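You operate a simulated robot arm through the tools that you are given. There is no shell and no other tool. Be economical: measure what you need, move in short steps, check, and stop when the job is done.

Carry out the task below with a simulated robot arm. There is one attempt and no reset: what you move stays moved.

TASK
The blue-banded machine is threaded: set tension 4 and presser pressure 4.
Fine: close the blue release lever first, lower the presser last; the motor stays off.

Only the result counts: the job must be done as asked and must still hold three seconds after the hand-in. Knocking over, shifting, dropping, spilling or breaking anything else fails it.

THE ROBOT
A 7-joint arm with a two-finger parallel gripper, fixed in place. Base frame: the origin is at the foot of the arm, x ahead of it, y to its left, z up. Readings come in m, rad, newtons and seconds.
Its first joint turns from -2.897 to 2.897 rad. Payload 4.4 kg.
The TCP is the grasp point between the finger pads, 0.023 m short of the fingertips. In the tool frame z runs along the fingers and y along their closing line. Largest opening 0.094 m; finger width 0.038, thickness 0.01; the body of the gripper, 0.054 by 0.096 m, starts 0.039 m behind the TCP.
Orientation is told as [roll, pitch, yaw] about the base's x, y, z axes, in that order, counted from this pose: with the fingers straight down and closing along the base's y, the tool's x points along the base's -x, its y along +y and its z along -z.

THE INTERFACE
- The arm moves only by the tool apply_moves. Its argument "rows" is a list of rows, each a list of 7 numbers: the shift along the base's x, y, z in m, then the turn, a rotation vector about the base's x, y, z in degrees, then the opening in per cent of the stroke, from 0 (shut) to 100 (fully open). In form: [[x, y, z, ax, ay, az, jaw], ...]. A call has 1 to 10 rows; each row shifts and turns the commanded pose from where the row before left it. Rows are played at 5 a second. More than 0.05 m and 0.15 rad between two rows, or a gripper value outside its range, and nothing of the call is played. A pose out of reach is approached as far as the arm can. The call stops where the force on the tool passes 40 N (or 10 N more than at its start, if that is more) or the arm is blocked; 0.2 s more then pass. Each finger travels about 0.072 m/s and halts on what it meets, pressing with about 44 N; the grip force reading is that of the motor and also rises with nothing between the fingers. The clock runs only during rows and for 0.2 s after the last one: add rows that do not move to give the fingers time. It gives the time, the measured TCP pose, the force on the tool (base axes), the opening and the grip force at its end, in the units of the frame above (readings bear some noise), and new pictures: "views" is both (left out), scene, wrist or none.
- Cameras (640 x 400 px; columns grow to the right, rows downward): "scene" is fixed at [0.2188, -0.6477, 1.8187]; the picture's right is [0.65, -0.76, 0.00], its down [-0.45, -0.38, -0.81] and it looks along [0.61, 0.52, -0.59] (base axes); focal length 278 px, centre (320, 200). "wrist" rides on the gripper at [0.086, 0.016, -0.074] in the tool frame; the picture's right is [-0.18, 0.98, 0.00], its down [-0.58, -0.11, -0.81] and it looks along [-0.79, -0.15, 0.59] (tool axes); focal length 243 px, centre (320, 200). There is no depth. A picture from a camera that has moved, and an enlarged one, comes with that camera's place and axes in the base frame and with its lens.
- close_up(camera, box): a new picture of the part [left, top, right, bottom] of that camera's present view, enlarged. It takes no simulated time.
- close_job(): hands the job in; it is judged then, once.

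Go step by step. Nothing tells you positions but the pictures and the camera data: compare them with the known pose of the tool, close in by small moves and look again before you grip or let go. The budget is 120 turns and 170 pictures, counting those below and the enlarged ones. Unless the task says otherwise, let go and move clear before handing in, and close with one line.

The tools are called after "Request:" as a command line: name --pt "numbers of a row" for each row, then --argument value for the rest, lists and objects as JSON in quotes. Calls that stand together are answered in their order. apply_moves: Moves the arm, as the interface text tells. Its arguments: {"type":"object","properties":{"rows":{"type":"array","items":{"type":"array","items":{"type":"number"}}},"views":{"type":"string","enum":["both","scene","wrist","none"]}},"required":["rows"]} The other tools are called the same way: close_up (camera, box) takes an enlarged picture of a part of a camera's view; close_job () hands the job in.

At the start:

```text
time: 0.0
ee_pos: [0.7151, 0.2647, 1.5295]
tool_rot: [0.0, -0.002, -0.001]
ft_force: [0.1, -0.2, -0.7]
gripper_width: 0.0942
gripper_force: 0.0
```

scene: 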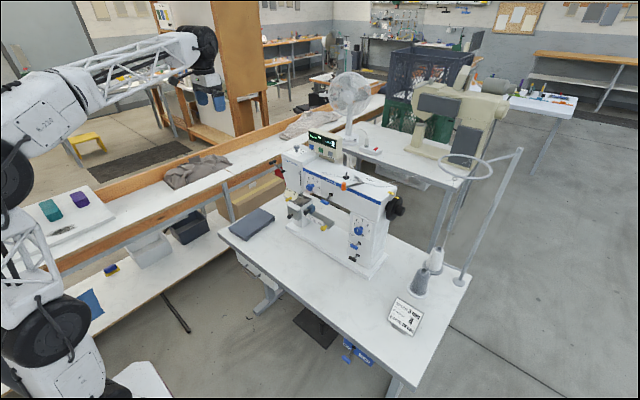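
wrist: 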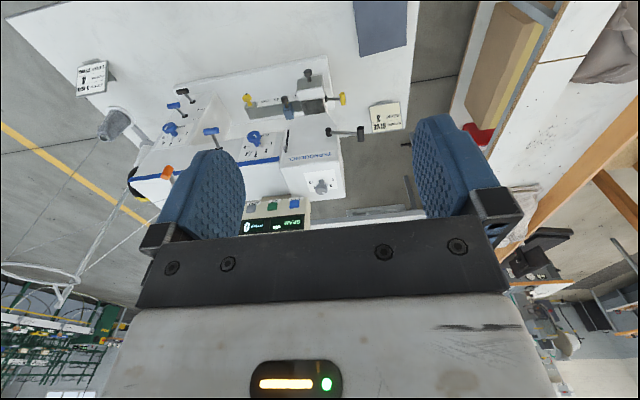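

I see a sewing machine on a table with several knobs and levers, and cards with notes. I take close-ups to identify things first.

Request:
close_up --camera "scene" --box '[270, 120, 430, 280]'

Request:
close_up --camera "wrist" --box '[60, 40, 420, 240]'

Request:
close_up --camera "scene" --box '[370, 280, 450, 350]'

```text
2.50 times, centred on (350, 200) of scene
camera zoom: at [0.2188, -0.6477, 1.8187], right [0.65, -0.76, 0.0], down [-0.45, -0.38, -0.81], along [0.61, 0.52, -0.59], focal length 695 px, centre (245, 200)
```

zoom: 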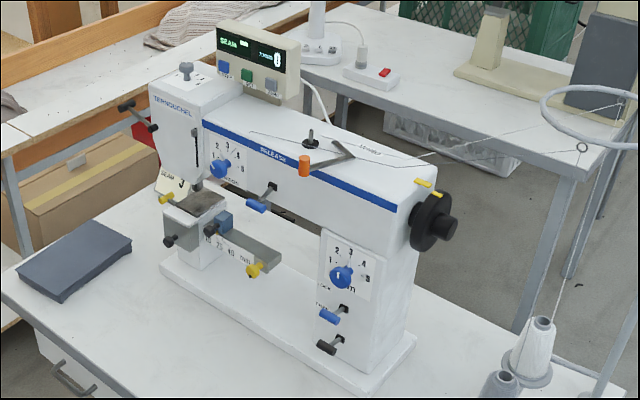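

```text
1.78 times, centred on (240, 140) of wrist
camera zoom: at [0.6285, 0.2828, 1.6037], right [0.18, 0.98, 0.0], down [0.58, -0.11, 0.81], along [0.79, -0.15, -0.59], focal length 431 px, centre (462, 307)
```

zoom: 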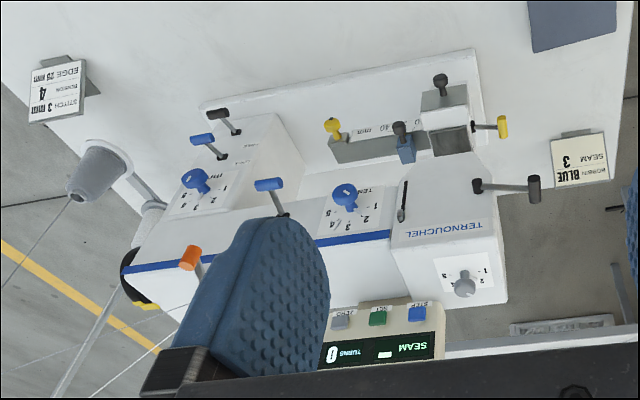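

```text
5.71 times, centred on (410, 315) of scene
camera zoom: at [0.2188, -0.6477, 1.8187], right [0.65, -0.76, 0.0], down [-0.45, -0.38, -0.81], along [0.61, 0.52, -0.59], focal length 1589 px, centre (-194, -457)
```

zoom: 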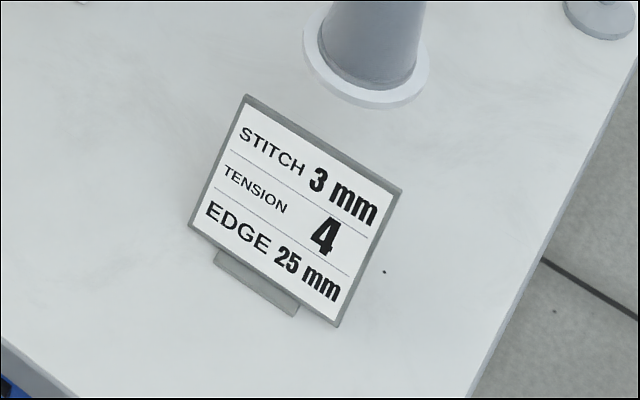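

Let me read the labels closely.

Request:
close_up --camera "scene" --box '[285, 135, 345, 175]'

Request:
close_up --camera "scene" --box '[315, 160, 365, 192]'

Request:
close_up --camera "scene" --box '[340, 210, 400, 270]'

Request:
close_up --camera "wrist" --box '[235, 120, 355, 210]'

Request:
close_up --camera "scene" --box '[280, 175, 350, 235]'

```text
10.00 times, centred on (315, 155) of scene
camera zoom: at [0.2188, -0.6477, 1.8187], right [0.65, -0.76, 0.0], down [-0.45, -0.38, -0.81], along [0.61, 0.52, -0.59], focal length 2780 px, centre (370, 650)
```

zoom: 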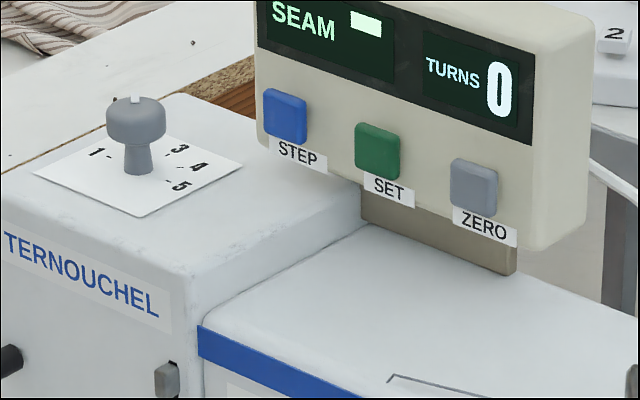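

```text
12.50 times, centred on (340, 176) of scene
camera zoom: at [0.2188, -0.6477, 1.8187], right [0.65, -0.76, 0.0], down [-0.45, -0.38, -0.81], along [0.61, 0.52, -0.59], focal length 3475 px, centre (70, 500)
```

zoom: 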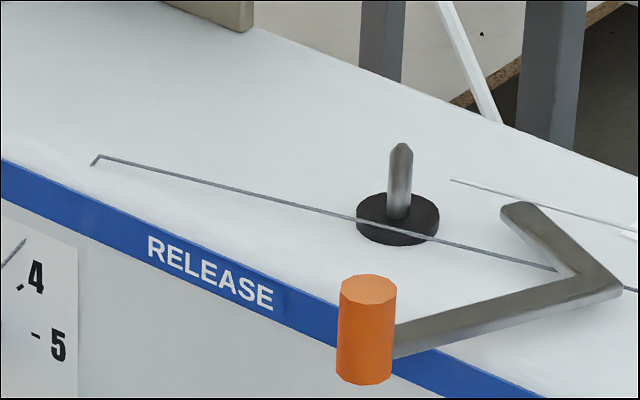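

```text
6.67 times, centred on (370, 240) of scene
camera zoom: at [0.2188, -0.6477, 1.8187], right [0.65, -0.76, 0.0], down [-0.45, -0.38, -0.81], along [0.61, 0.52, -0.59], focal length 1854 px, centre (-13, -67)
```

zoom: 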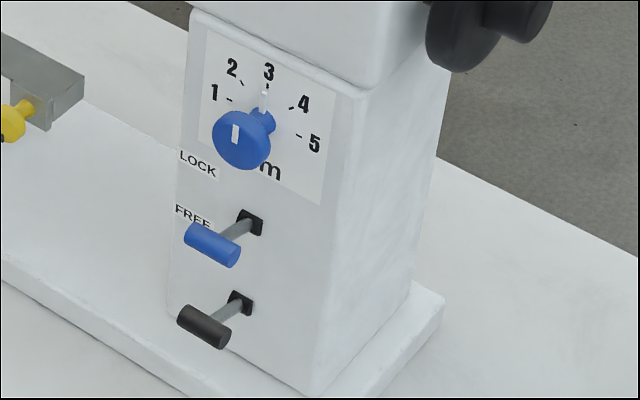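

```text
4.44 times, centred on (295, 165) of wrist
camera zoom: at [0.6285, 0.2828, 1.6037], right [0.18, 0.98, 0.0], down [0.58, -0.11, 0.81], along [0.79, -0.15, -0.59], focal length 1078 px, centre (431, 356)
```

zoom: 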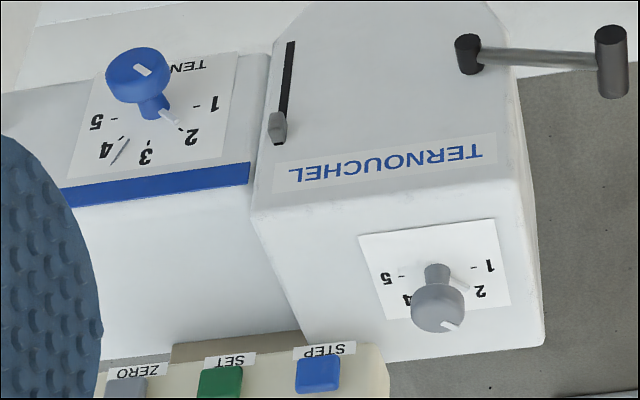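

```text
6.67 times, centred on (315, 205) of scene
camera zoom: at [0.2188, -0.6477, 1.8187], right [0.65, -0.76, 0.0], down [-0.45, -0.38, -0.81], along [0.61, 0.52, -0.59], focal length 1854 px, centre (353, 167)
```

zoom: 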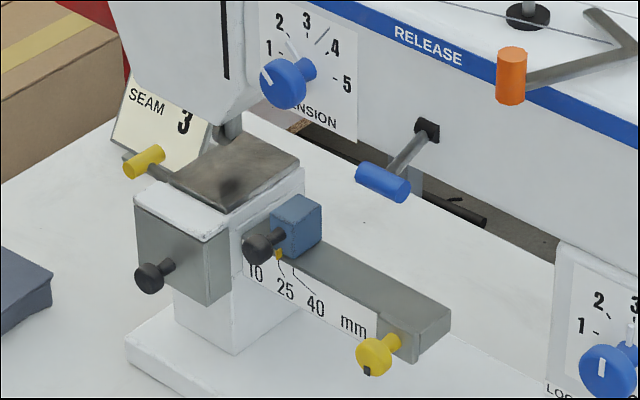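

The machine faces the robot (front towards −x, head towards +y). Blue RELEASE lever near (0.95,−0.05,1.11), tension dial near (0.97,0.055,1.13), grey pressure dial near (1.05,0.206,1.255), presser lever near (0.98,0.306,1.17). I move back and down for a better front view.

Request:
apply_moves --pt "-0.012 -0.018 -0.03 0 -2.5 0 100" --pt "-0.012 -0.018 -0.03 0 -2.5 0 100" --pt "-0.012 -0.018 -0.03 0 -2.5 0 100" --pt "-0.012 -0.018 -0.03 0 -2.5 0 100" --pt "-0.012 -0.018 -0.03 0 -2.5 0 100" --pt "-0.012 -0.018 -0.03 0 -2.5 0 100" --pt "-0.012 -0.018 -0.03 0 -2.5 0 100" --pt "-0.012 -0.018 -0.03 0 -2.5 0 100" --views "wrist"

```text
time: 1.8
ee_pos: [0.6178, 0.121, 1.2866]
tool_rot: [0.001, -0.352, -0.001]
ft_force: [0.3, 0.2, 0.1]
gripper_width: 0.094
gripper_force: 0.1
camera wrist: at [0.5113, 0.138, 1.3273], right [0.17, 0.98, 0.06], down [0.27, -0.11, 0.96], along [0.95, -0.15, -0.28], focal length 243 px, centre (320, 200)
```

wrist: 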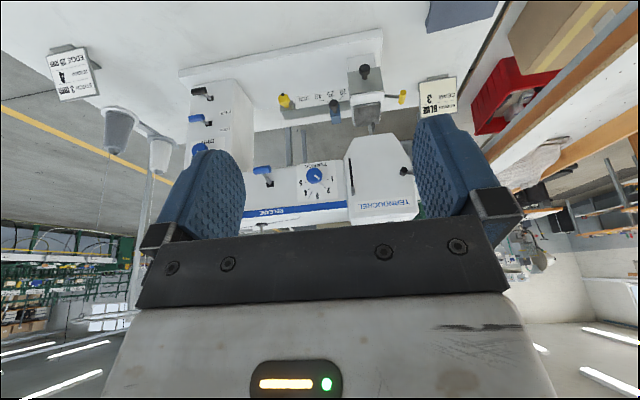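

Request:
close_up --camera "wrist" --box '[240, 130, 340, 225]'

Request:
close_up --camera "wrist" --box '[335, 130, 435, 225]'

Request:
close_up --camera "scene" --box '[320, 175, 370, 215]'

```text
4.21 times, centred on (290, 178) of wrist
camera zoom: at [0.5113, 0.138, 1.3273], right [0.17, 0.98, 0.06], down [0.27, -0.11, 0.96], along [0.95, -0.15, -0.28], focal length 1022 px, centre (446, 295)
```

zoom: 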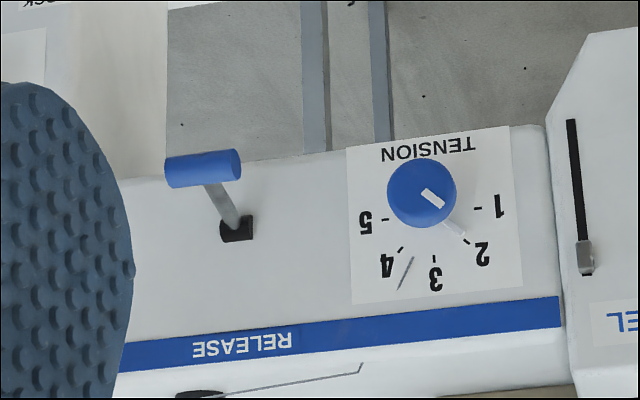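

```text
4.21 times, centred on (385, 178) of wrist
camera zoom: at [0.5113, 0.138, 1.3273], right [0.17, 0.98, 0.06], down [0.27, -0.11, 0.96], along [0.95, -0.15, -0.28], focal length 1022 px, centre (46, 295)
```

zoom: 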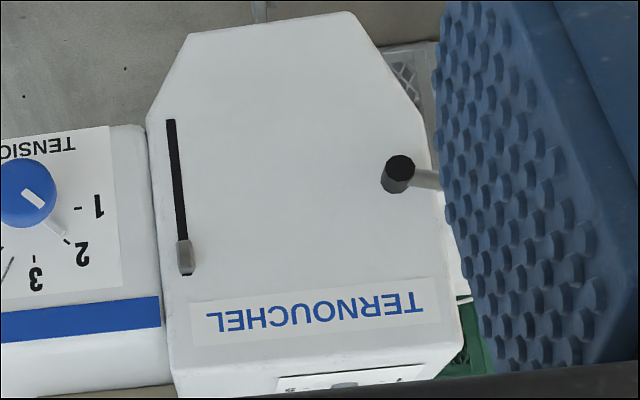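

```text
10.00 times, centred on (345, 195) of scene
camera zoom: at [0.2188, -0.6477, 1.8187], right [0.65, -0.76, 0.0], down [-0.45, -0.38, -0.81], along [0.61, 0.52, -0.59], focal length 2780 px, centre (70, 250)
```

zoom: 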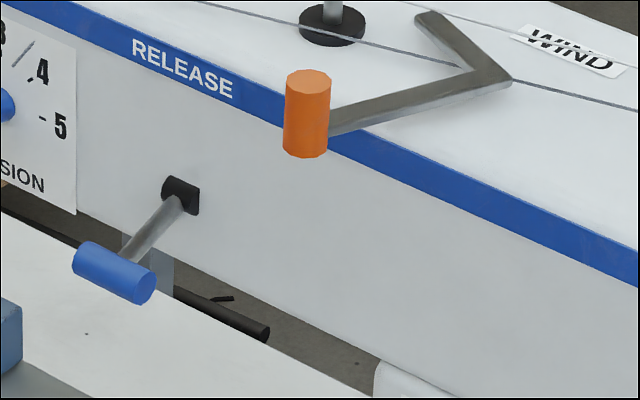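

The lever handle is at about (0.95,−0.047,1.117), its pivot on the face slightly higher. I turn the tool horizontal (pointing +x), staying back from the machine.

Request:
apply_moves --pt "0.005 -0.0187 -0.019 0 -7.8 0 100" --pt "0.005 -0.0187 -0.019 0 -7.8 0 100" --pt "0.005 -0.0187 -0.019 0 -7.8 0 100" --pt "0.005 -0.0187 -0.019 0 -7.8 0 100" --pt "0.005 -0.0187 -0.019 0 -7.8 0 100" --pt "0.005 -0.0187 -0.019 0 -7.8 0 100" --pt "0.005 -0.0187 -0.019 0 -7.8 0 100" --pt "0.005 -0.0187 -0.019 0 -7.8 0 100" --pt "0.005 -0.0187 -0.019 0 -7.6 0 100" --views "scene"

Request:
apply_moves --pt "0 0 0 -8.5 0 0 80" --pt "0 0 0 -8.5 0 0 70" --pt "0 0 0 -8.5 0 0 60" --pt "0 0 0 -8.5 0 0 50" --pt "0 0 0 -8.5 0 0 50" --pt "0 0 0 -8.5 0 0 50" --pt "0 0 0 -8.5 0 0 50" --pt "0 0 0 -8.5 0 0 50" --pt "0 0 0 -8.5 0 0 50" --pt "0 0 0 -8.5 0 0 50" --views "both"

```text
time: 3.8
ee_pos: [0.6665, -0.0482, 1.1202]
tool_rot: [-3.048, -1.568, 3.047]
ft_force: [-0.3, 0.0, 3.5]
gripper_width: 0.0943
gripper_force: 0.0
```

scene: 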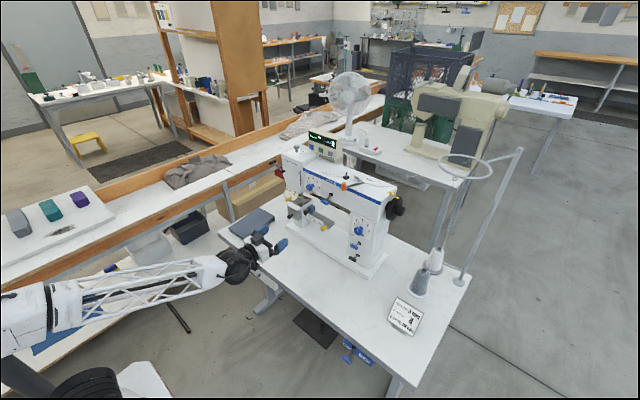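

```text
time: 6.0
ee_pos: [0.6646, -0.0472, 1.1182]
tool_rot: [-1.571, -0.085, 1.571]
ft_force: [-0.1, -0.4, 0.1]
gripper_width: 0.047
gripper_force: 0.1
camera wrist: at [0.5896, -0.1309, 1.0947], right [0.0, 0.27, -0.96], down [-0.81, 0.57, 0.16], along [0.59, 0.78, 0.22], focal length 243 px, centre (320, 200)
```

scene: 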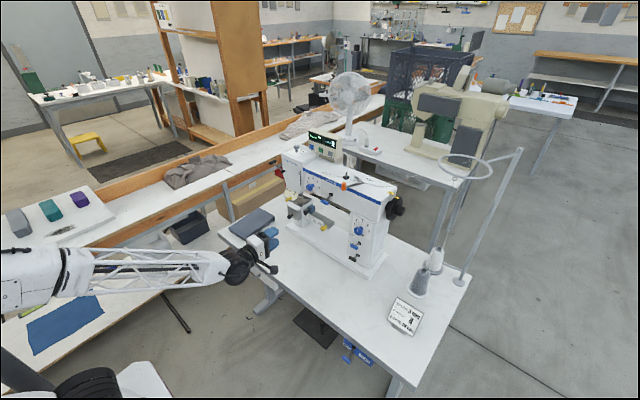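
wrist: 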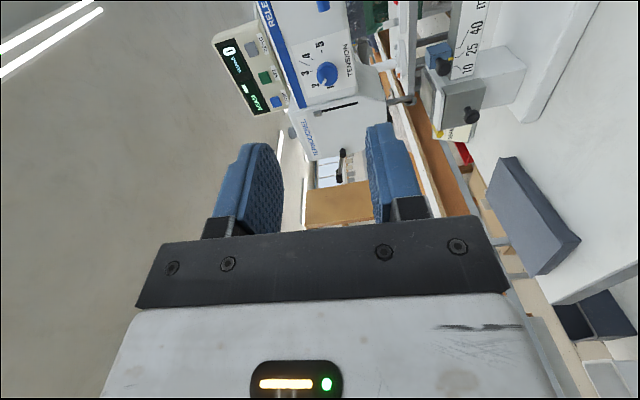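

Good. I advance towards the lever and stop short to look from the side.

Request:
apply_moves --pt "0.04 0 0 -5 0 0 50" --pt "0.04 0 0 0 0 0 50" --pt "0.04 0 0 0 0 0 50" --pt "0.04 0 0 0 0 0 50" --pt "0.03 0 0 0 0 0 50" --pt "0 0 0 0 0 0 50" --views "both"

Request:
close_up --camera "scene" --box '[290, 160, 370, 220]'

Request:
close_up --camera "wrist" --box '[200, 0, 420, 140]'

```text
time: 7.4
ee_pos: [0.8545, -0.0474, 1.1176]
tool_rot: [-1.57, 0.0, 1.57]
ft_force: [0.2, -0.3, 0.0]
gripper_width: 0.0471
gripper_force: 0.0
camera wrist: at [0.7797, -0.1321, 1.1016], right [0.0, 0.18, -0.98], down [-0.81, 0.58, 0.11], along [0.59, 0.79, 0.15], focal length 243 px, centre (320, 200)
```

scene: 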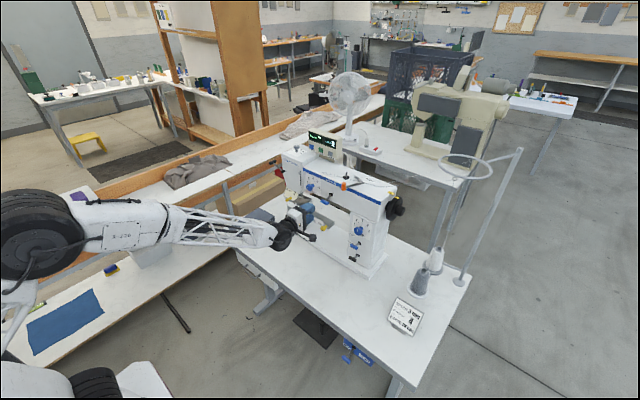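
wrist: 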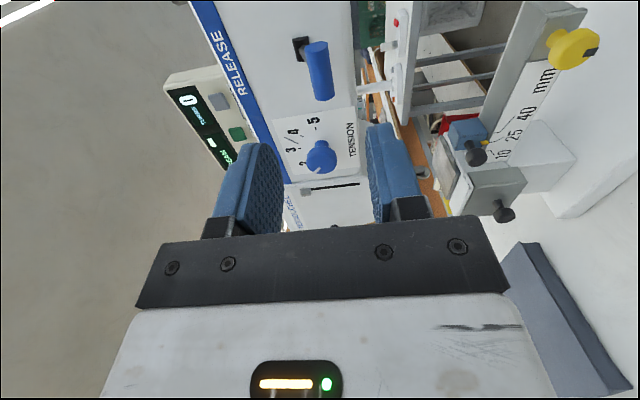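

```text
6.67 times, centred on (330, 190) of scene
camera zoom: at [0.2188, -0.6477, 1.8187], right [0.65, -0.76, 0.0], down [-0.45, -0.38, -0.81], along [0.61, 0.52, -0.59], focal length 1854 px, centre (253, 267)
```

zoom: 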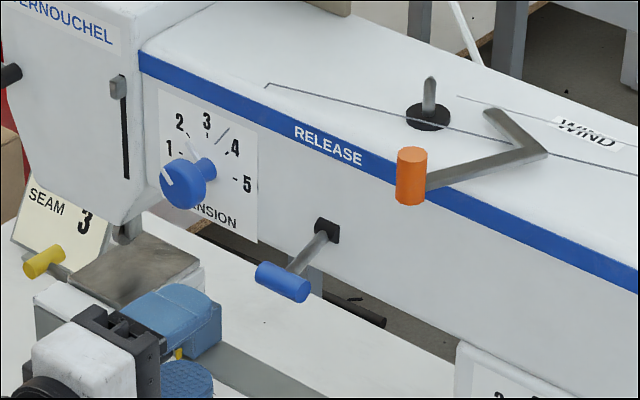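

```text
2.86 times, centred on (310, 70) of wrist
camera zoom: at [0.7797, -0.1321, 1.1016], right [0.0, 0.18, -0.98], down [-0.81, 0.58, 0.11], along [0.59, 0.79, 0.15], focal length 693 px, centre (349, 571)
```

zoom: 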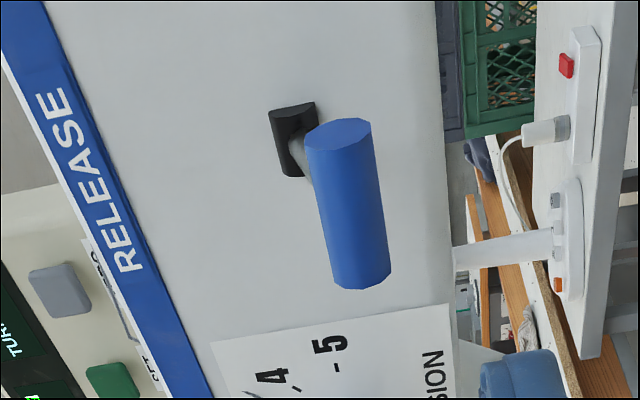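

The handle lies midway between the fingers' heights. I advance to straddle it.

Request:
apply_moves --pt "0.03 -0.001 0 0 0 0 50" --pt "0.03 -0.001 0 0 0 0 50" --pt "0.03 0 0 0 0 0 50" --pt "0 0 0 0 0 0 50" --views "wrist"

Request:
close_up --camera "scene" --box '[300, 160, 360, 220]'

```text
time: 8.4
ee_pos: [0.9428, -0.0487, 1.1172]
tool_rot: [-1.57, 0.001, 1.571]
ft_force: [0.9, 0.5, -0.4]
gripper_width: 0.047
gripper_force: 0.0
camera wrist: at [0.8674, -0.1346, 1.1013], right [0.0, 0.18, -0.98], down [-0.81, 0.58, 0.11], along [0.59, 0.79, 0.15], focal length 243 px, centre (320, 200)
```

wrist: 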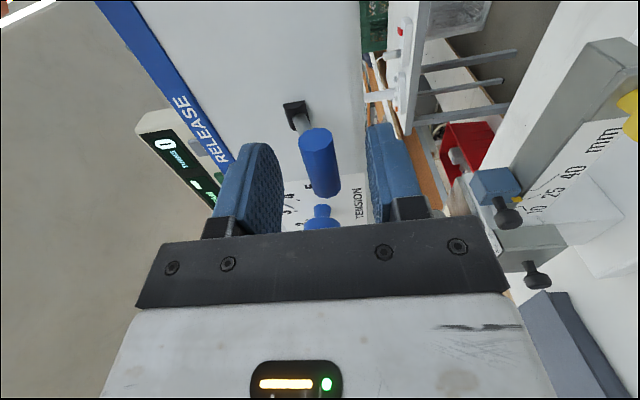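

```text
6.67 times, centred on (330, 190) of scene
camera zoom: at [0.2188, -0.6477, 1.8187], right [0.65, -0.76, 0.0], down [-0.45, -0.38, -0.81], along [0.61, 0.52, -0.59], focal length 1854 px, centre (253, 267)
```

zoom: 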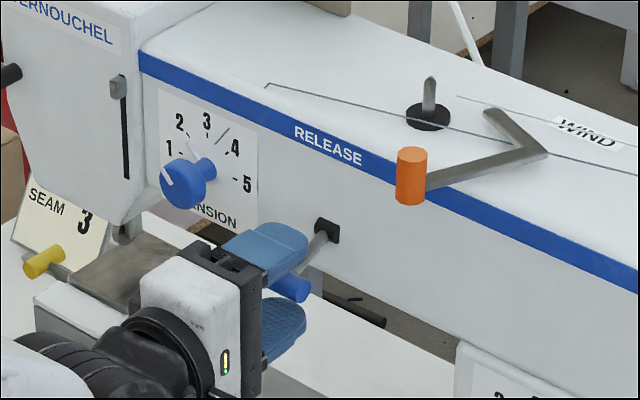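

The handle is caged between the fingers. I raise gently to learn which way it moves.

Request:
apply_moves --pt "0.008 0 0.005 0 0 0 40" --pt "0 0 0.005 0 0 0 40" --pt "0 0 0.004 0 0 0 40" --pt "0 0 0.004 0 0 0 40" --pt "0 0 0.004 0 0 0 40" --pt "0 0 0.004 0 0 0 40" --views "wrist"

Request:
close_up --camera "scene" --box '[300, 160, 360, 220]'

```text
time: 9.8
ee_pos: [0.9519, -0.0483, 1.1448]
tool_rot: [-1.57, 0.0, 1.571]
ft_force: [0.5, -1.8, -1.4]
gripper_width: 0.038
gripper_force: 1.1
camera wrist: at [0.8773, -0.1335, 1.1281], right [0.0, 0.18, -0.98], down [-0.81, 0.58, 0.11], along [0.59, 0.79, 0.15], focal length 243 px, centre (320, 200)
```

wrist: 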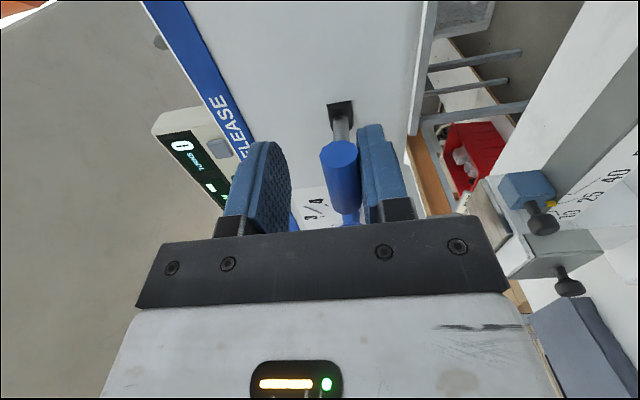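

```text
6.67 times, centred on (330, 190) of scene
camera zoom: at [0.2188, -0.6477, 1.8187], right [0.65, -0.76, 0.0], down [-0.45, -0.38, -0.81], along [0.61, 0.52, -0.59], focal length 1854 px, centre (253, 267)
```

zoom: 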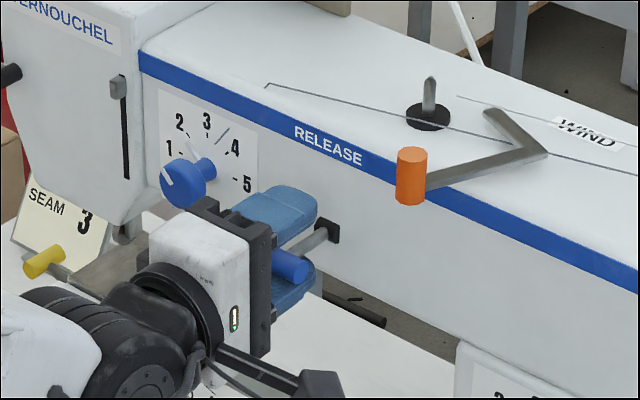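

The lever rises easily. Continue upward until it stops.

Request:
apply_moves --pt "0 0 0.004 0 0 0 40" --pt "0 0 0.004 0 0 0 40" --pt "0 0 0.004 0 0 0 40" --pt "0 0 0.004 0 0 0 40" --pt "0 0 0.004 0 0 0 40" --views "wrist"

Request:
close_up --camera "scene" --box '[300, 160, 360, 220]'

```text
time: 11.0
ee_pos: [0.952, -0.0498, 1.1603]
tool_rot: [-1.566, 0.0, 1.57]
ft_force: [0.3, 2.3, -26.9]
gripper_width: 0.0493
gripper_force: 12.8
camera wrist: at [0.8771, -0.1344, 1.1449], right [0.0, 0.18, -0.98], down [-0.81, 0.58, 0.11], along [0.59, 0.79, 0.15], focal length 243 px, centre (320, 200)
```

wrist: 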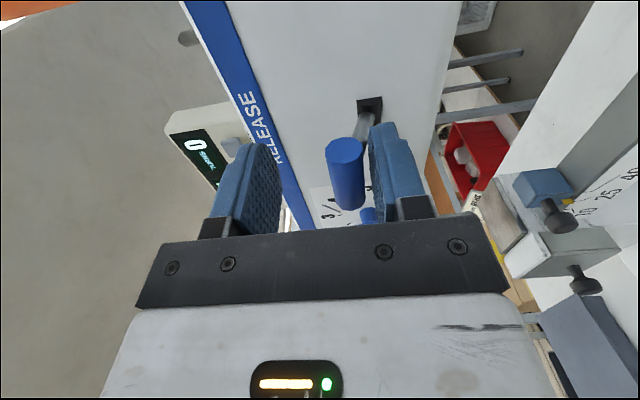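

```text
6.67 times, centred on (330, 190) of scene
camera zoom: at [0.2188, -0.6477, 1.8187], right [0.65, -0.76, 0.0], down [-0.45, -0.38, -0.81], along [0.61, 0.52, -0.59], focal length 1854 px, centre (253, 267)
```

zoom: 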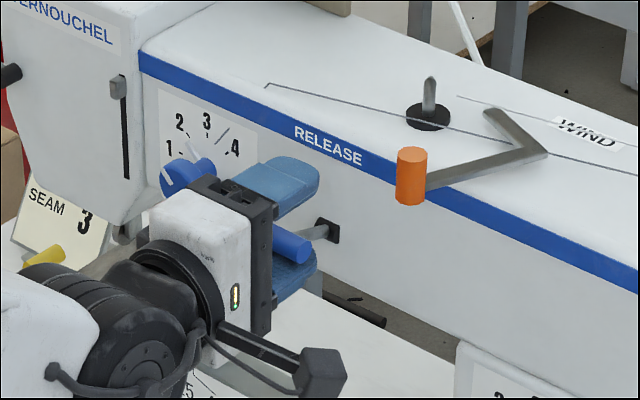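

It met its upper stop. I ease off down and back away to see whether it stays up.

Request:
apply_moves --pt "0 0 -0.005 0 0 0 60" --pt "0 0 -0.005 0 0 0 60" --pt "0 0 -0.002 0 0 0 60" --pt "-0.04 0 0 0 0 0 60" --pt "-0.04 0 0 0 0 0 60" --pt "-0.04 0 0 0 0 0 60" --views "wrist"

Request:
close_up --camera "scene" --box '[300, 160, 360, 220]'

```text
time: 12.4
ee_pos: [0.8314, -0.0492, 1.1521]
tool_rot: [-1.572, 0.0, 1.572]
ft_force: [-0.3, 0.8, -0.2]
gripper_width: 0.0563
gripper_force: 0.2
camera wrist: at [0.7567, -0.1348, 1.1357], right [0.0, 0.18, -0.98], down [-0.81, 0.58, 0.11], along [0.59, 0.79, 0.15], focal length 243 px, centre (320, 200)
```

wrist: 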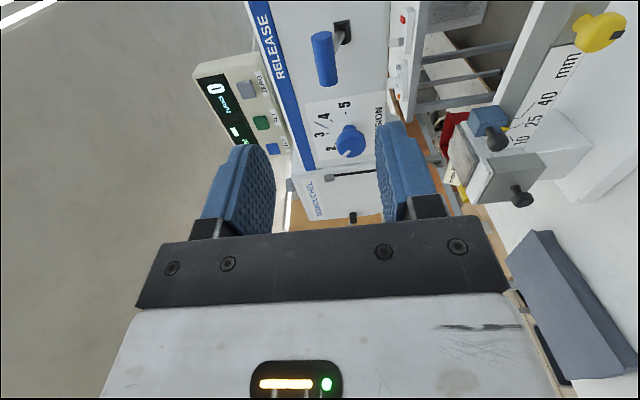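

```text
6.67 times, centred on (330, 190) of scene
camera zoom: at [0.2188, -0.6477, 1.8187], right [0.65, -0.76, 0.0], down [-0.45, -0.38, -0.81], along [0.61, 0.52, -0.59], focal length 1854 px, centre (253, 267)
```

zoom: 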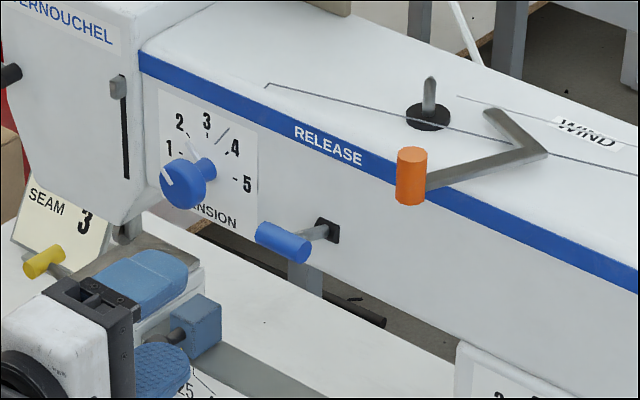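

The lever holds up (closed). Next is the tension dial; I look closely to fix its position and pointer.

Request:
close_up --camera "wrist" --box '[300, 80, 400, 180]'

Request:
close_up --camera "scene" --box '[310, 170, 335, 195]'

```text
4.00 times, centred on (350, 130) of wrist
camera zoom: at [0.7567, -0.1348, 1.1357], right [0.0, 0.18, -0.98], down [-0.81, 0.58, 0.11], along [0.59, 0.79, 0.15], focal length 970 px, centre (200, 480)
```

zoom: 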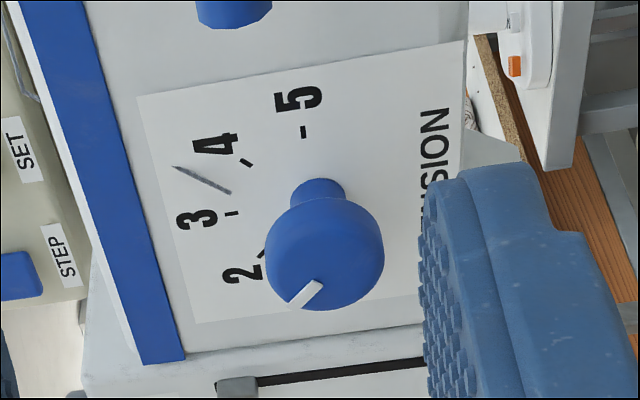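

```text
16.00 times, centred on (322, 182) of scene
camera zoom: at [0.2188, -0.6477, 1.8187], right [0.65, -0.76, 0.0], down [-0.45, -0.38, -0.81], along [0.61, 0.52, -0.59], focal length 4448 px, centre (280, 480)
```

zoom: 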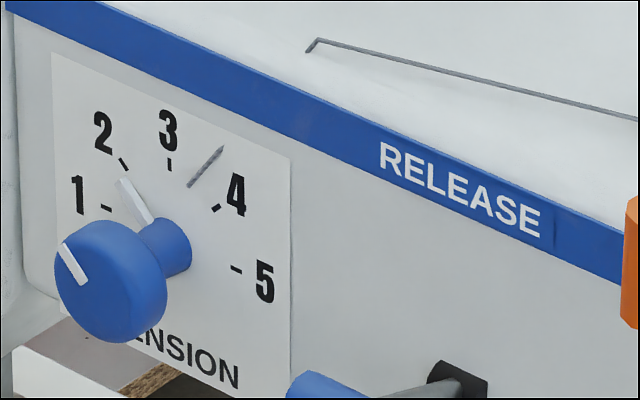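

Pointer is at 2; ticks are 45° apart, so a 90° clockwise turn is needed. I move in front of the tension knob and check alignment.

Request:
apply_moves --pt "0.0 0.035 -0.007 0 0 0 70" --pt "0.02 0.035 -0.007 0 0 0 70" --pt "0.02 0.031 -0.005 0 0 0 70" --pt "0 0 0 0 0 0 70" --views "wrist"

Request:
close_up --camera "scene" --box '[290, 165, 350, 215]'

```text
time: 13.4
ee_pos: [0.8729, 0.0513, 1.1333]
tool_rot: [-1.57, -0.002, 1.57]
ft_force: [1.0, 0.2, 0.3]
gripper_width: 0.0662
gripper_force: 0.1
camera wrist: at [0.7977, -0.0324, 1.1169], right [0.0, 0.18, -0.98], down [-0.81, 0.58, 0.11], along [0.59, 0.79, 0.15], focal length 243 px, centre (320, 200)
```

wrist: 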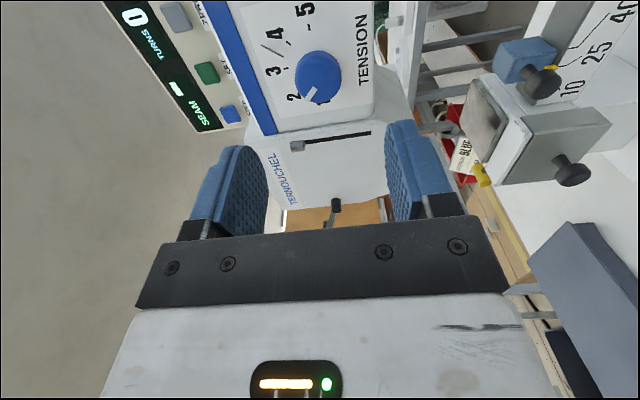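

```text
8.00 times, centred on (320, 190) of scene
camera zoom: at [0.2188, -0.6477, 1.8187], right [0.65, -0.76, 0.0], down [-0.45, -0.38, -0.81], along [0.61, 0.52, -0.59], focal length 2224 px, centre (320, 280)
```

zoom: 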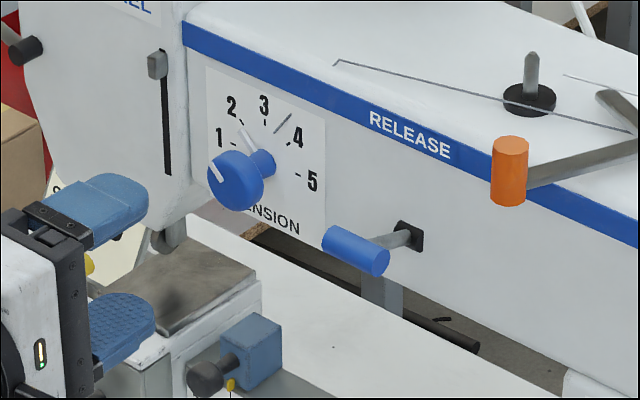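

Knob is centred in line with the fingers. I advance and look before gripping.

Request:
apply_moves --pt "0.03 0 0 0 0 0 70" --pt "0.03 0 0 0 0 0 70" --pt "0.025 0 0 0 0 0 70" --pt "0 0 0 0 0 0 70" --views "wrist"

Request:
close_up --camera "scene" --box '[290, 165, 350, 215]'

```text
time: 14.4
ee_pos: [0.9569, 0.0523, 1.1333]
tool_rot: [-1.571, 0.001, 1.57]
ft_force: [0.4, -0.5, -0.7]
gripper_width: 0.0659
gripper_force: 0.1
camera wrist: at [0.8825, -0.0335, 1.1168], right [0.0, 0.18, -0.98], down [-0.81, 0.58, 0.11], along [0.59, 0.79, 0.15], focal length 243 px, centre (320, 200)
```

wrist: 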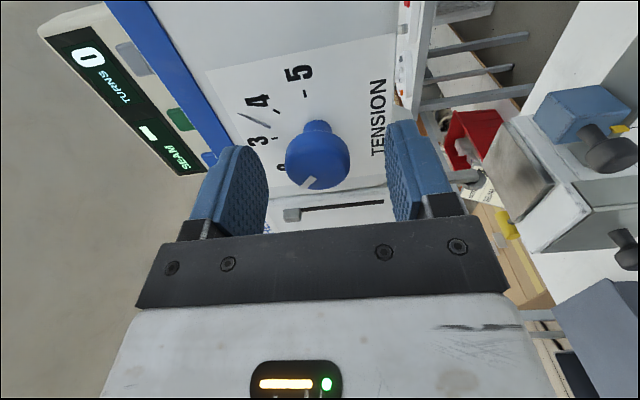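

```text
8.00 times, centred on (320, 190) of scene
camera zoom: at [0.2188, -0.6477, 1.8187], right [0.65, -0.76, 0.0], down [-0.45, -0.38, -0.81], along [0.61, 0.52, -0.59], focal length 2224 px, centre (320, 280)
```

zoom: 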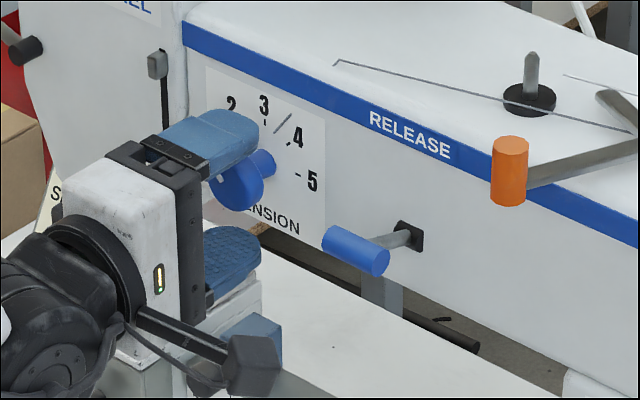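

The knob's cap centre is about 1.8 cm ahead of the TCP; I move 1 cm in and close on it.

Request:
apply_moves --pt "0.01 0 0 0 0 0 60" --pt "0 0 0 0 0 0 40" --pt "0 0 0 0 0 0 30" --pt "0 0 0 0 0 0 25" --pt "0 0 0 0 0 0 25" --views "wrist"

```text
time: 15.6
ee_pos: [0.9666, 0.0512, 1.134]
tool_rot: [-1.574, 0.0, 1.571]
ft_force: [6.2, -0.8, 20.4]
gripper_width: 0.0334
gripper_force: 44.9
camera wrist: at [0.8924, -0.0337, 1.1185], right [0.0, 0.18, -0.98], down [-0.81, 0.58, 0.11], along [0.59, 0.79, 0.15], focal length 243 px, centre (320, 200)
```

wrist: 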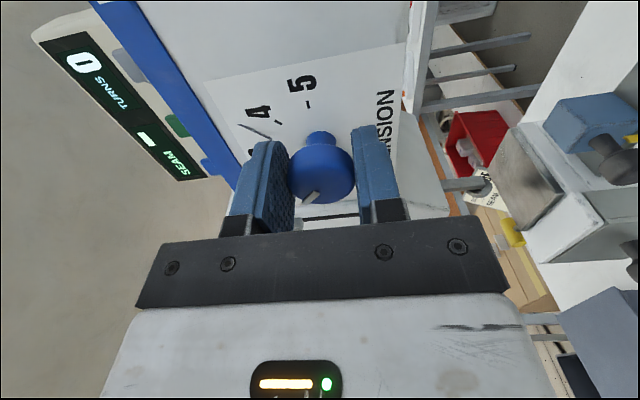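

Gripped (33 mm). I ease the small vertical offset and turn clockwise in steps, checking midway.

Request:
apply_moves --pt "0 0 0.002 0 0 0 25" --pt "0 0 0 8 0 0 25" --pt "0 0 0 8 0 0 25" --pt "0 0 0 8 0 0 25" --pt "0 0 0 8 0 0 25" --pt "0 0 0 8 0 0 25" --views "wrist"

Request:
close_up --camera "scene" --box '[300, 165, 340, 200]'

```text
time: 17.0
ee_pos: [0.9663, 0.0516, 1.132]
tool_rot: [-1.567, -0.7, 1.569]
ft_force: [28.0, -1.6, -9.4]
gripper_width: 0.0332
gripper_force: 45.4
camera wrist: at [0.892, -0.0022, 1.065], right [0.0, 0.77, -0.63], down [-0.81, 0.37, 0.46], along [0.59, 0.51, 0.62], focal length 243 px, centre (320, 200)
```

wrist: 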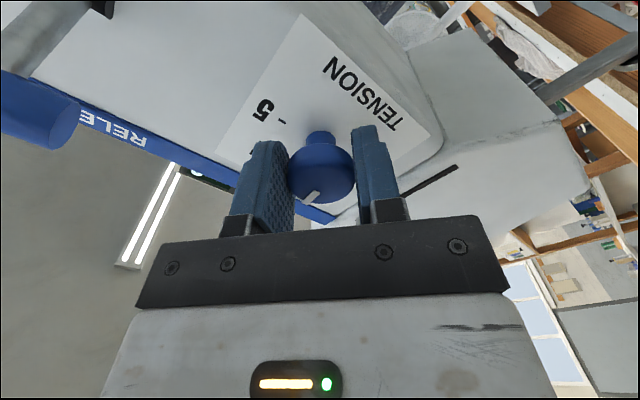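

```text
11.43 times, centred on (320, 182) of scene
camera zoom: at [0.2188, -0.6477, 1.8187], right [0.65, -0.76, 0.0], down [-0.45, -0.38, -0.81], along [0.61, 0.52, -0.59], focal length 3178 px, centre (320, 400)
```

zoom: 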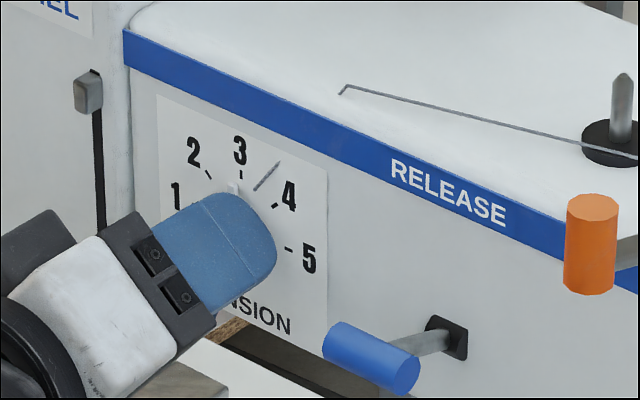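

The dial follows the hand; pointer is near 3. I continue another 40°.

Request:
apply_moves --pt "0.002 0 0 8 0 0 25" --pt "0 0 0 8 0 0 25" --pt "0 0 0 8 0 0 25" --pt "0 0 0 8 0 0 25" --pt "0 0 0 8 0 0 25" --pt "0 0 0 0 0 0 25" --views "wrist"

Request:
close_up --camera "scene" --box '[310, 170, 335, 195]'

```text
time: 17.8
ee_pos: [0.9681, 0.0534, 1.1327]
tool_rot: [-1.564, -1.112, 1.564]
ft_force: [-7.2, 5.0, 1.7]
gripper_width: 0.0333
gripper_force: 45.1
stopped in row 4: the force on the tool passed its limit (the readings are from after the stop); the commanded pose is now the measured one
camera wrist: at [0.8931, 0.0308, 1.0479], right [0.0, 0.96, -0.27], down [-0.8, 0.16, 0.57], along [0.59, 0.22, 0.77], focal length 243 px, centre (320, 200)
```

wrist: 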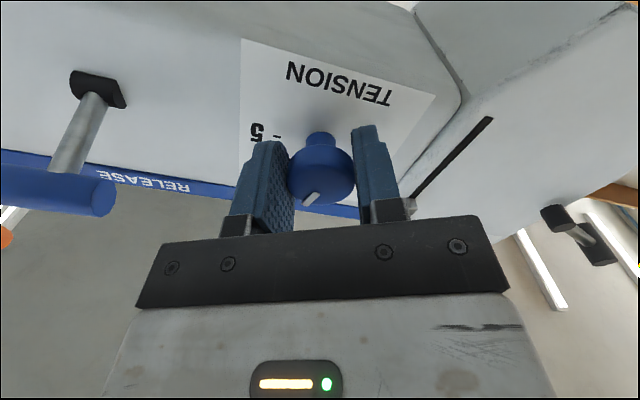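

```text
16.00 times, centred on (322, 182) of scene
camera zoom: at [0.2188, -0.6477, 1.8187], right [0.65, -0.76, 0.0], down [-0.45, -0.38, -0.81], along [0.61, 0.52, -0.59], focal length 4448 px, centre (280, 480)
```

zoom: 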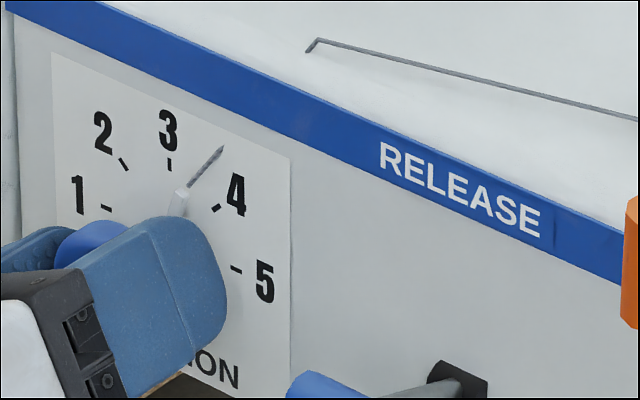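

Stopped by the force limit at about 64° of turn; strain is now relieved. I continue with smaller steps.

Request:
apply_moves --pt "0 0 0 5 0 0 25" --pt "0 0 0 5 0 0 25" --pt "0 0 0 5 0 0 25" --pt "0 0 0 5 0 0 25" --pt "0 0 0 4 0 0 25" --pt "0 0 0 0 0 0 25" --views "wrist"

Request:
close_up --camera "scene" --box '[310, 170, 335, 195]'

```text
time: 18.9
ee_pos: [0.9678, 0.0541, 1.1318]
tool_rot: [-1.539, -1.474, 1.543]
ft_force: [-6.1, 9.7, 0.6]
gripper_width: 0.0334
gripper_force: 45.2
stopped in row 5: the force on the tool passed its limit (the readings are from after the stop); the commanded pose is now the measured one
camera wrist: at [0.893, 0.0632, 1.0447], right [0.0, 1.0, 0.09], down [-0.8, -0.06, 0.59], along [0.59, -0.07, 0.8], focal length 243 px, centre (320, 200)
```

wrist: 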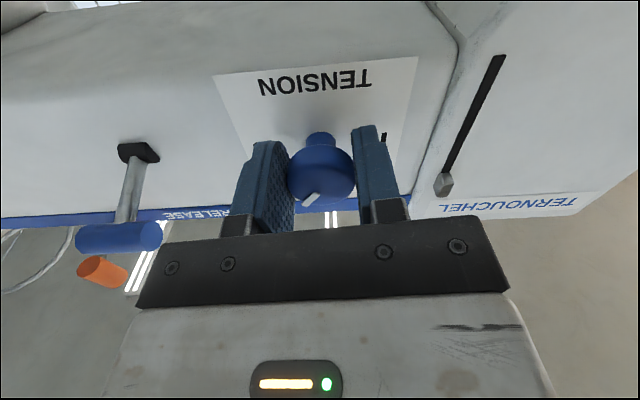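

```text
16.00 times, centred on (322, 182) of scene
camera zoom: at [0.2188, -0.6477, 1.8187], right [0.65, -0.76, 0.0], down [-0.45, -0.38, -0.81], along [0.61, 0.52, -0.59], focal length 4448 px, centre (280, 480)
```

zoom: 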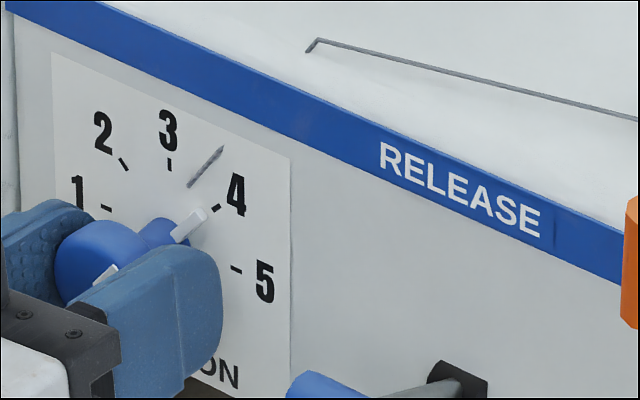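

Pointer reads about 3.88; I add 5° and zoom.

Request:
apply_moves --pt "0 0 0 2.5 0 0 25" --pt "0 0 0 2.5 0 0 25" --pt "0 0 0 0 0 0 25" --views "none"

Request:
close_up --camera "scene" --box '[313, 173, 329, 189]'

```text
time: 19.7
ee_pos: [0.9676, 0.0547, 1.1316]
tool_rot: [-1.216, -1.562, 1.219]
ft_force: [-20.2, 17.6, 2.0]
gripper_width: 0.0333
gripper_force: 44.8
```

```text
16.00 times, centred on (321, 181) of scene
camera zoom: at [0.2188, -0.6477, 1.8187], right [0.65, -0.76, 0.0], down [-0.45, -0.38, -0.81], along [0.61, 0.52, -0.59], focal length 4448 px, centre (304, 504)
```

zoom: 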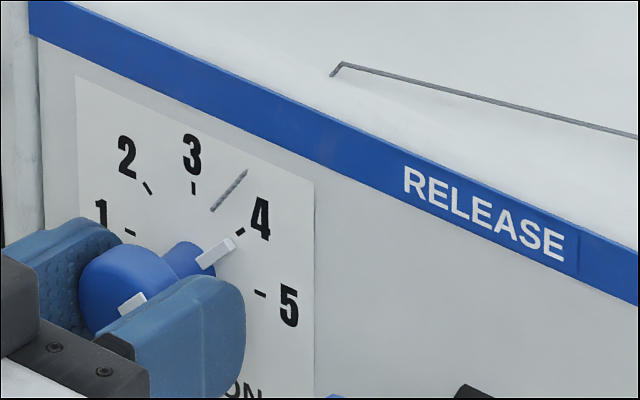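

Pointer is at about 44° (≈4). I open the fingers and back off, then inspect.

Request:
apply_moves --pt "0 0 0 0 0 0 40" --pt "0 0 0 0 0 0 50" --pt "0 0 0 0 0 0 50" --pt "-0.03 0 0 0 0 0 50" --pt "-0.04 0 0 0 0 0 50" --pt "-0.04 0 0 0 0 0 50" --views "wrist"

Request:
close_up --camera "scene" --box '[313, 173, 329, 189]'

```text
time: 21.1
ee_pos: [0.8567, 0.0551, 1.1308]
tool_rot: [-1.262, -1.562, 1.266]
ft_force: [0.4, -0.6, 0.1]
gripper_width: 0.047
gripper_force: 0.0
camera wrist: at [0.7812, 0.0714, 1.0441], right [0.0, 0.98, 0.18], down [-0.8, -0.11, 0.58], along [0.59, -0.14, 0.79], focal length 243 px, centre (320, 200)
```

wrist: 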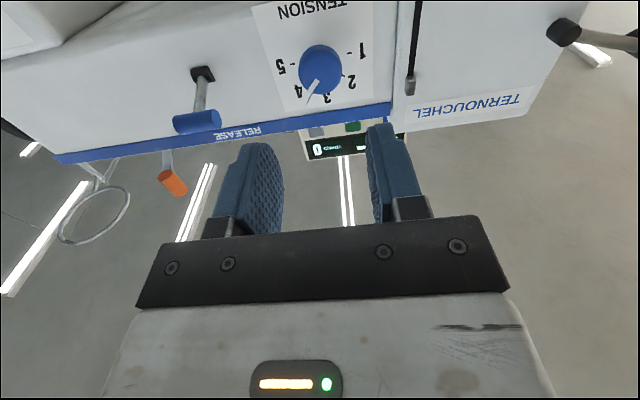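

```text
16.00 times, centred on (321, 181) of scene
camera zoom: at [0.2188, -0.6477, 1.8187], right [0.65, -0.76, 0.0], down [-0.45, -0.38, -0.81], along [0.61, 0.52, -0.59], focal length 4448 px, centre (304, 504)
```

zoom: 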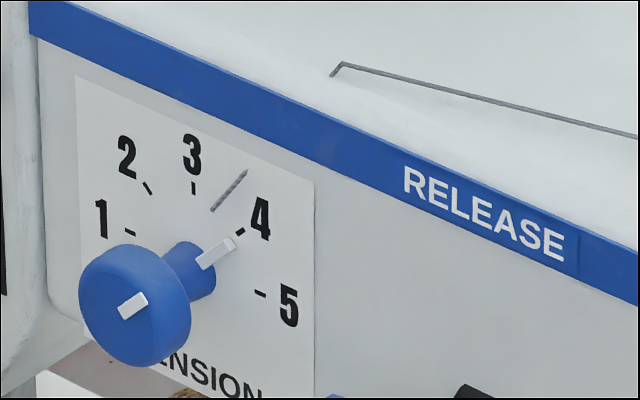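

Tension reads 4. Next the grey pressure dial on top of the head (≈(1.05,0.206,1.255), vertical axis). I retreat, rise, and tilt the tool to about −34° from straight down.

Request:
apply_moves --pt "-0.02 0.02 0.04 0 0 0 55" --pt "-0.02 0.025 0.045 0 0 0 55" --pt "0 0.025 0.045 0 0 0 55" --pt "0 0.025 0.045 0 0 0 55" --pt "0 0.025 0.045 0 0 0 55" --pt "0 0.025 0.03 0 0 0 55" --views "none"

Request:
apply_moves --pt "0 0 0 0 8 0 55" --pt "0 0 0 0 8 0 55" --pt "0 0 0 0 8 0 55" --pt "0 0 0 0 8 0 55" --pt "0 0 0 0 8 0 55" --pt "0 0 0 0 8 0 55" --pt "0 0 0 0 8 0 55" --pt "0 0 0 0 0 0 55" --views "both"

```text
refused: row 2 steps farther than a row can; nothing moved
```

```text
time: 22.9
ee_pos: [0.8626, 0.0422, 1.1416]
tool_rot: [-0.068, -0.874, 0.01]
ft_force: [-0.5, 0.3, 1.0]
gripper_width: 0.0517
gripper_force: 0.1
out of reach, approached as far as the arm can: row 5, 6, 7
camera wrist: at [0.7503, 0.0639, 1.1223], right [0.16, 0.98, 0.1], down [-0.25, -0.06, 0.97], along [0.96, -0.18, 0.24], focal length 243 px, centre (320, 200)
```

scene: 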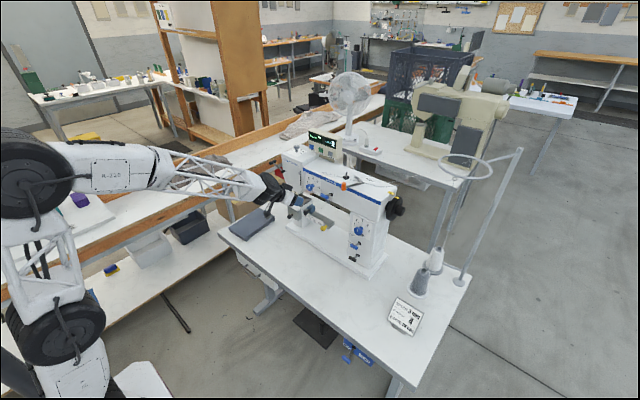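
wrist: 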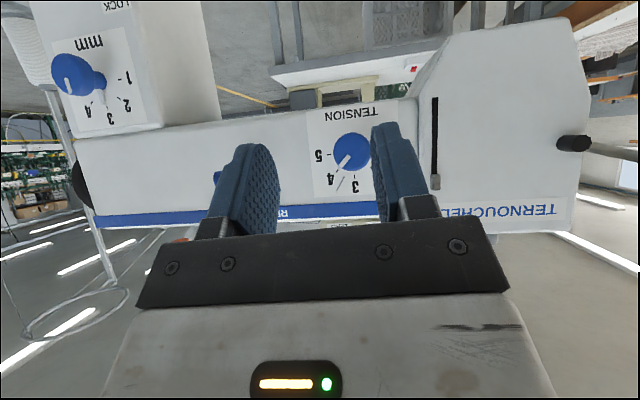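

The first call was refused, so the tilt happened lower down, without contact. I now rise and back off.

Request:
apply_moves --pt "-0.03 0.015 0.03 0 0 0 55" --pt "-0.03 0.015 0.03 0 0 0 55" --pt "-0.02 0.02 0.035 0 0 0 55" --pt "0 0.02 0.035 0 0 0 55" --pt "0 0.02 0.035 0 0 0 55" --pt "0 0.02 0.035 0 0 0 55" --pt "0 0.02 0.03 0 0 0 55" --pt "0 0.0 0 0 0 0 55" --views "both"

```text
time: 24.7
ee_pos: [0.7819, 0.1734, 1.3728]
tool_rot: [-0.068, -0.873, 0.008]
ft_force: [-0.7, 0.7, 0.2]
gripper_width: 0.0519
gripper_force: 0.1
camera wrist: at [0.6709, 0.1941, 1.3535], right [0.16, 0.98, 0.1], down [-0.25, -0.06, 0.97], along [0.96, -0.18, 0.24], focal length 243 px, centre (320, 200)
```

scene: 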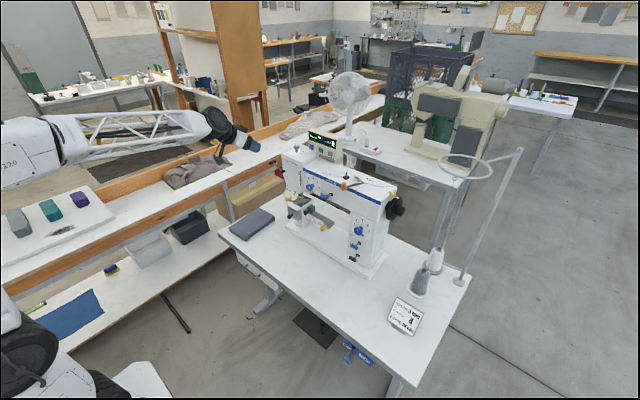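
wrist: 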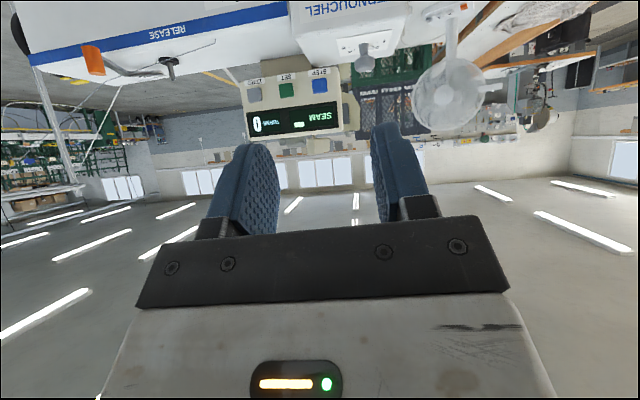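

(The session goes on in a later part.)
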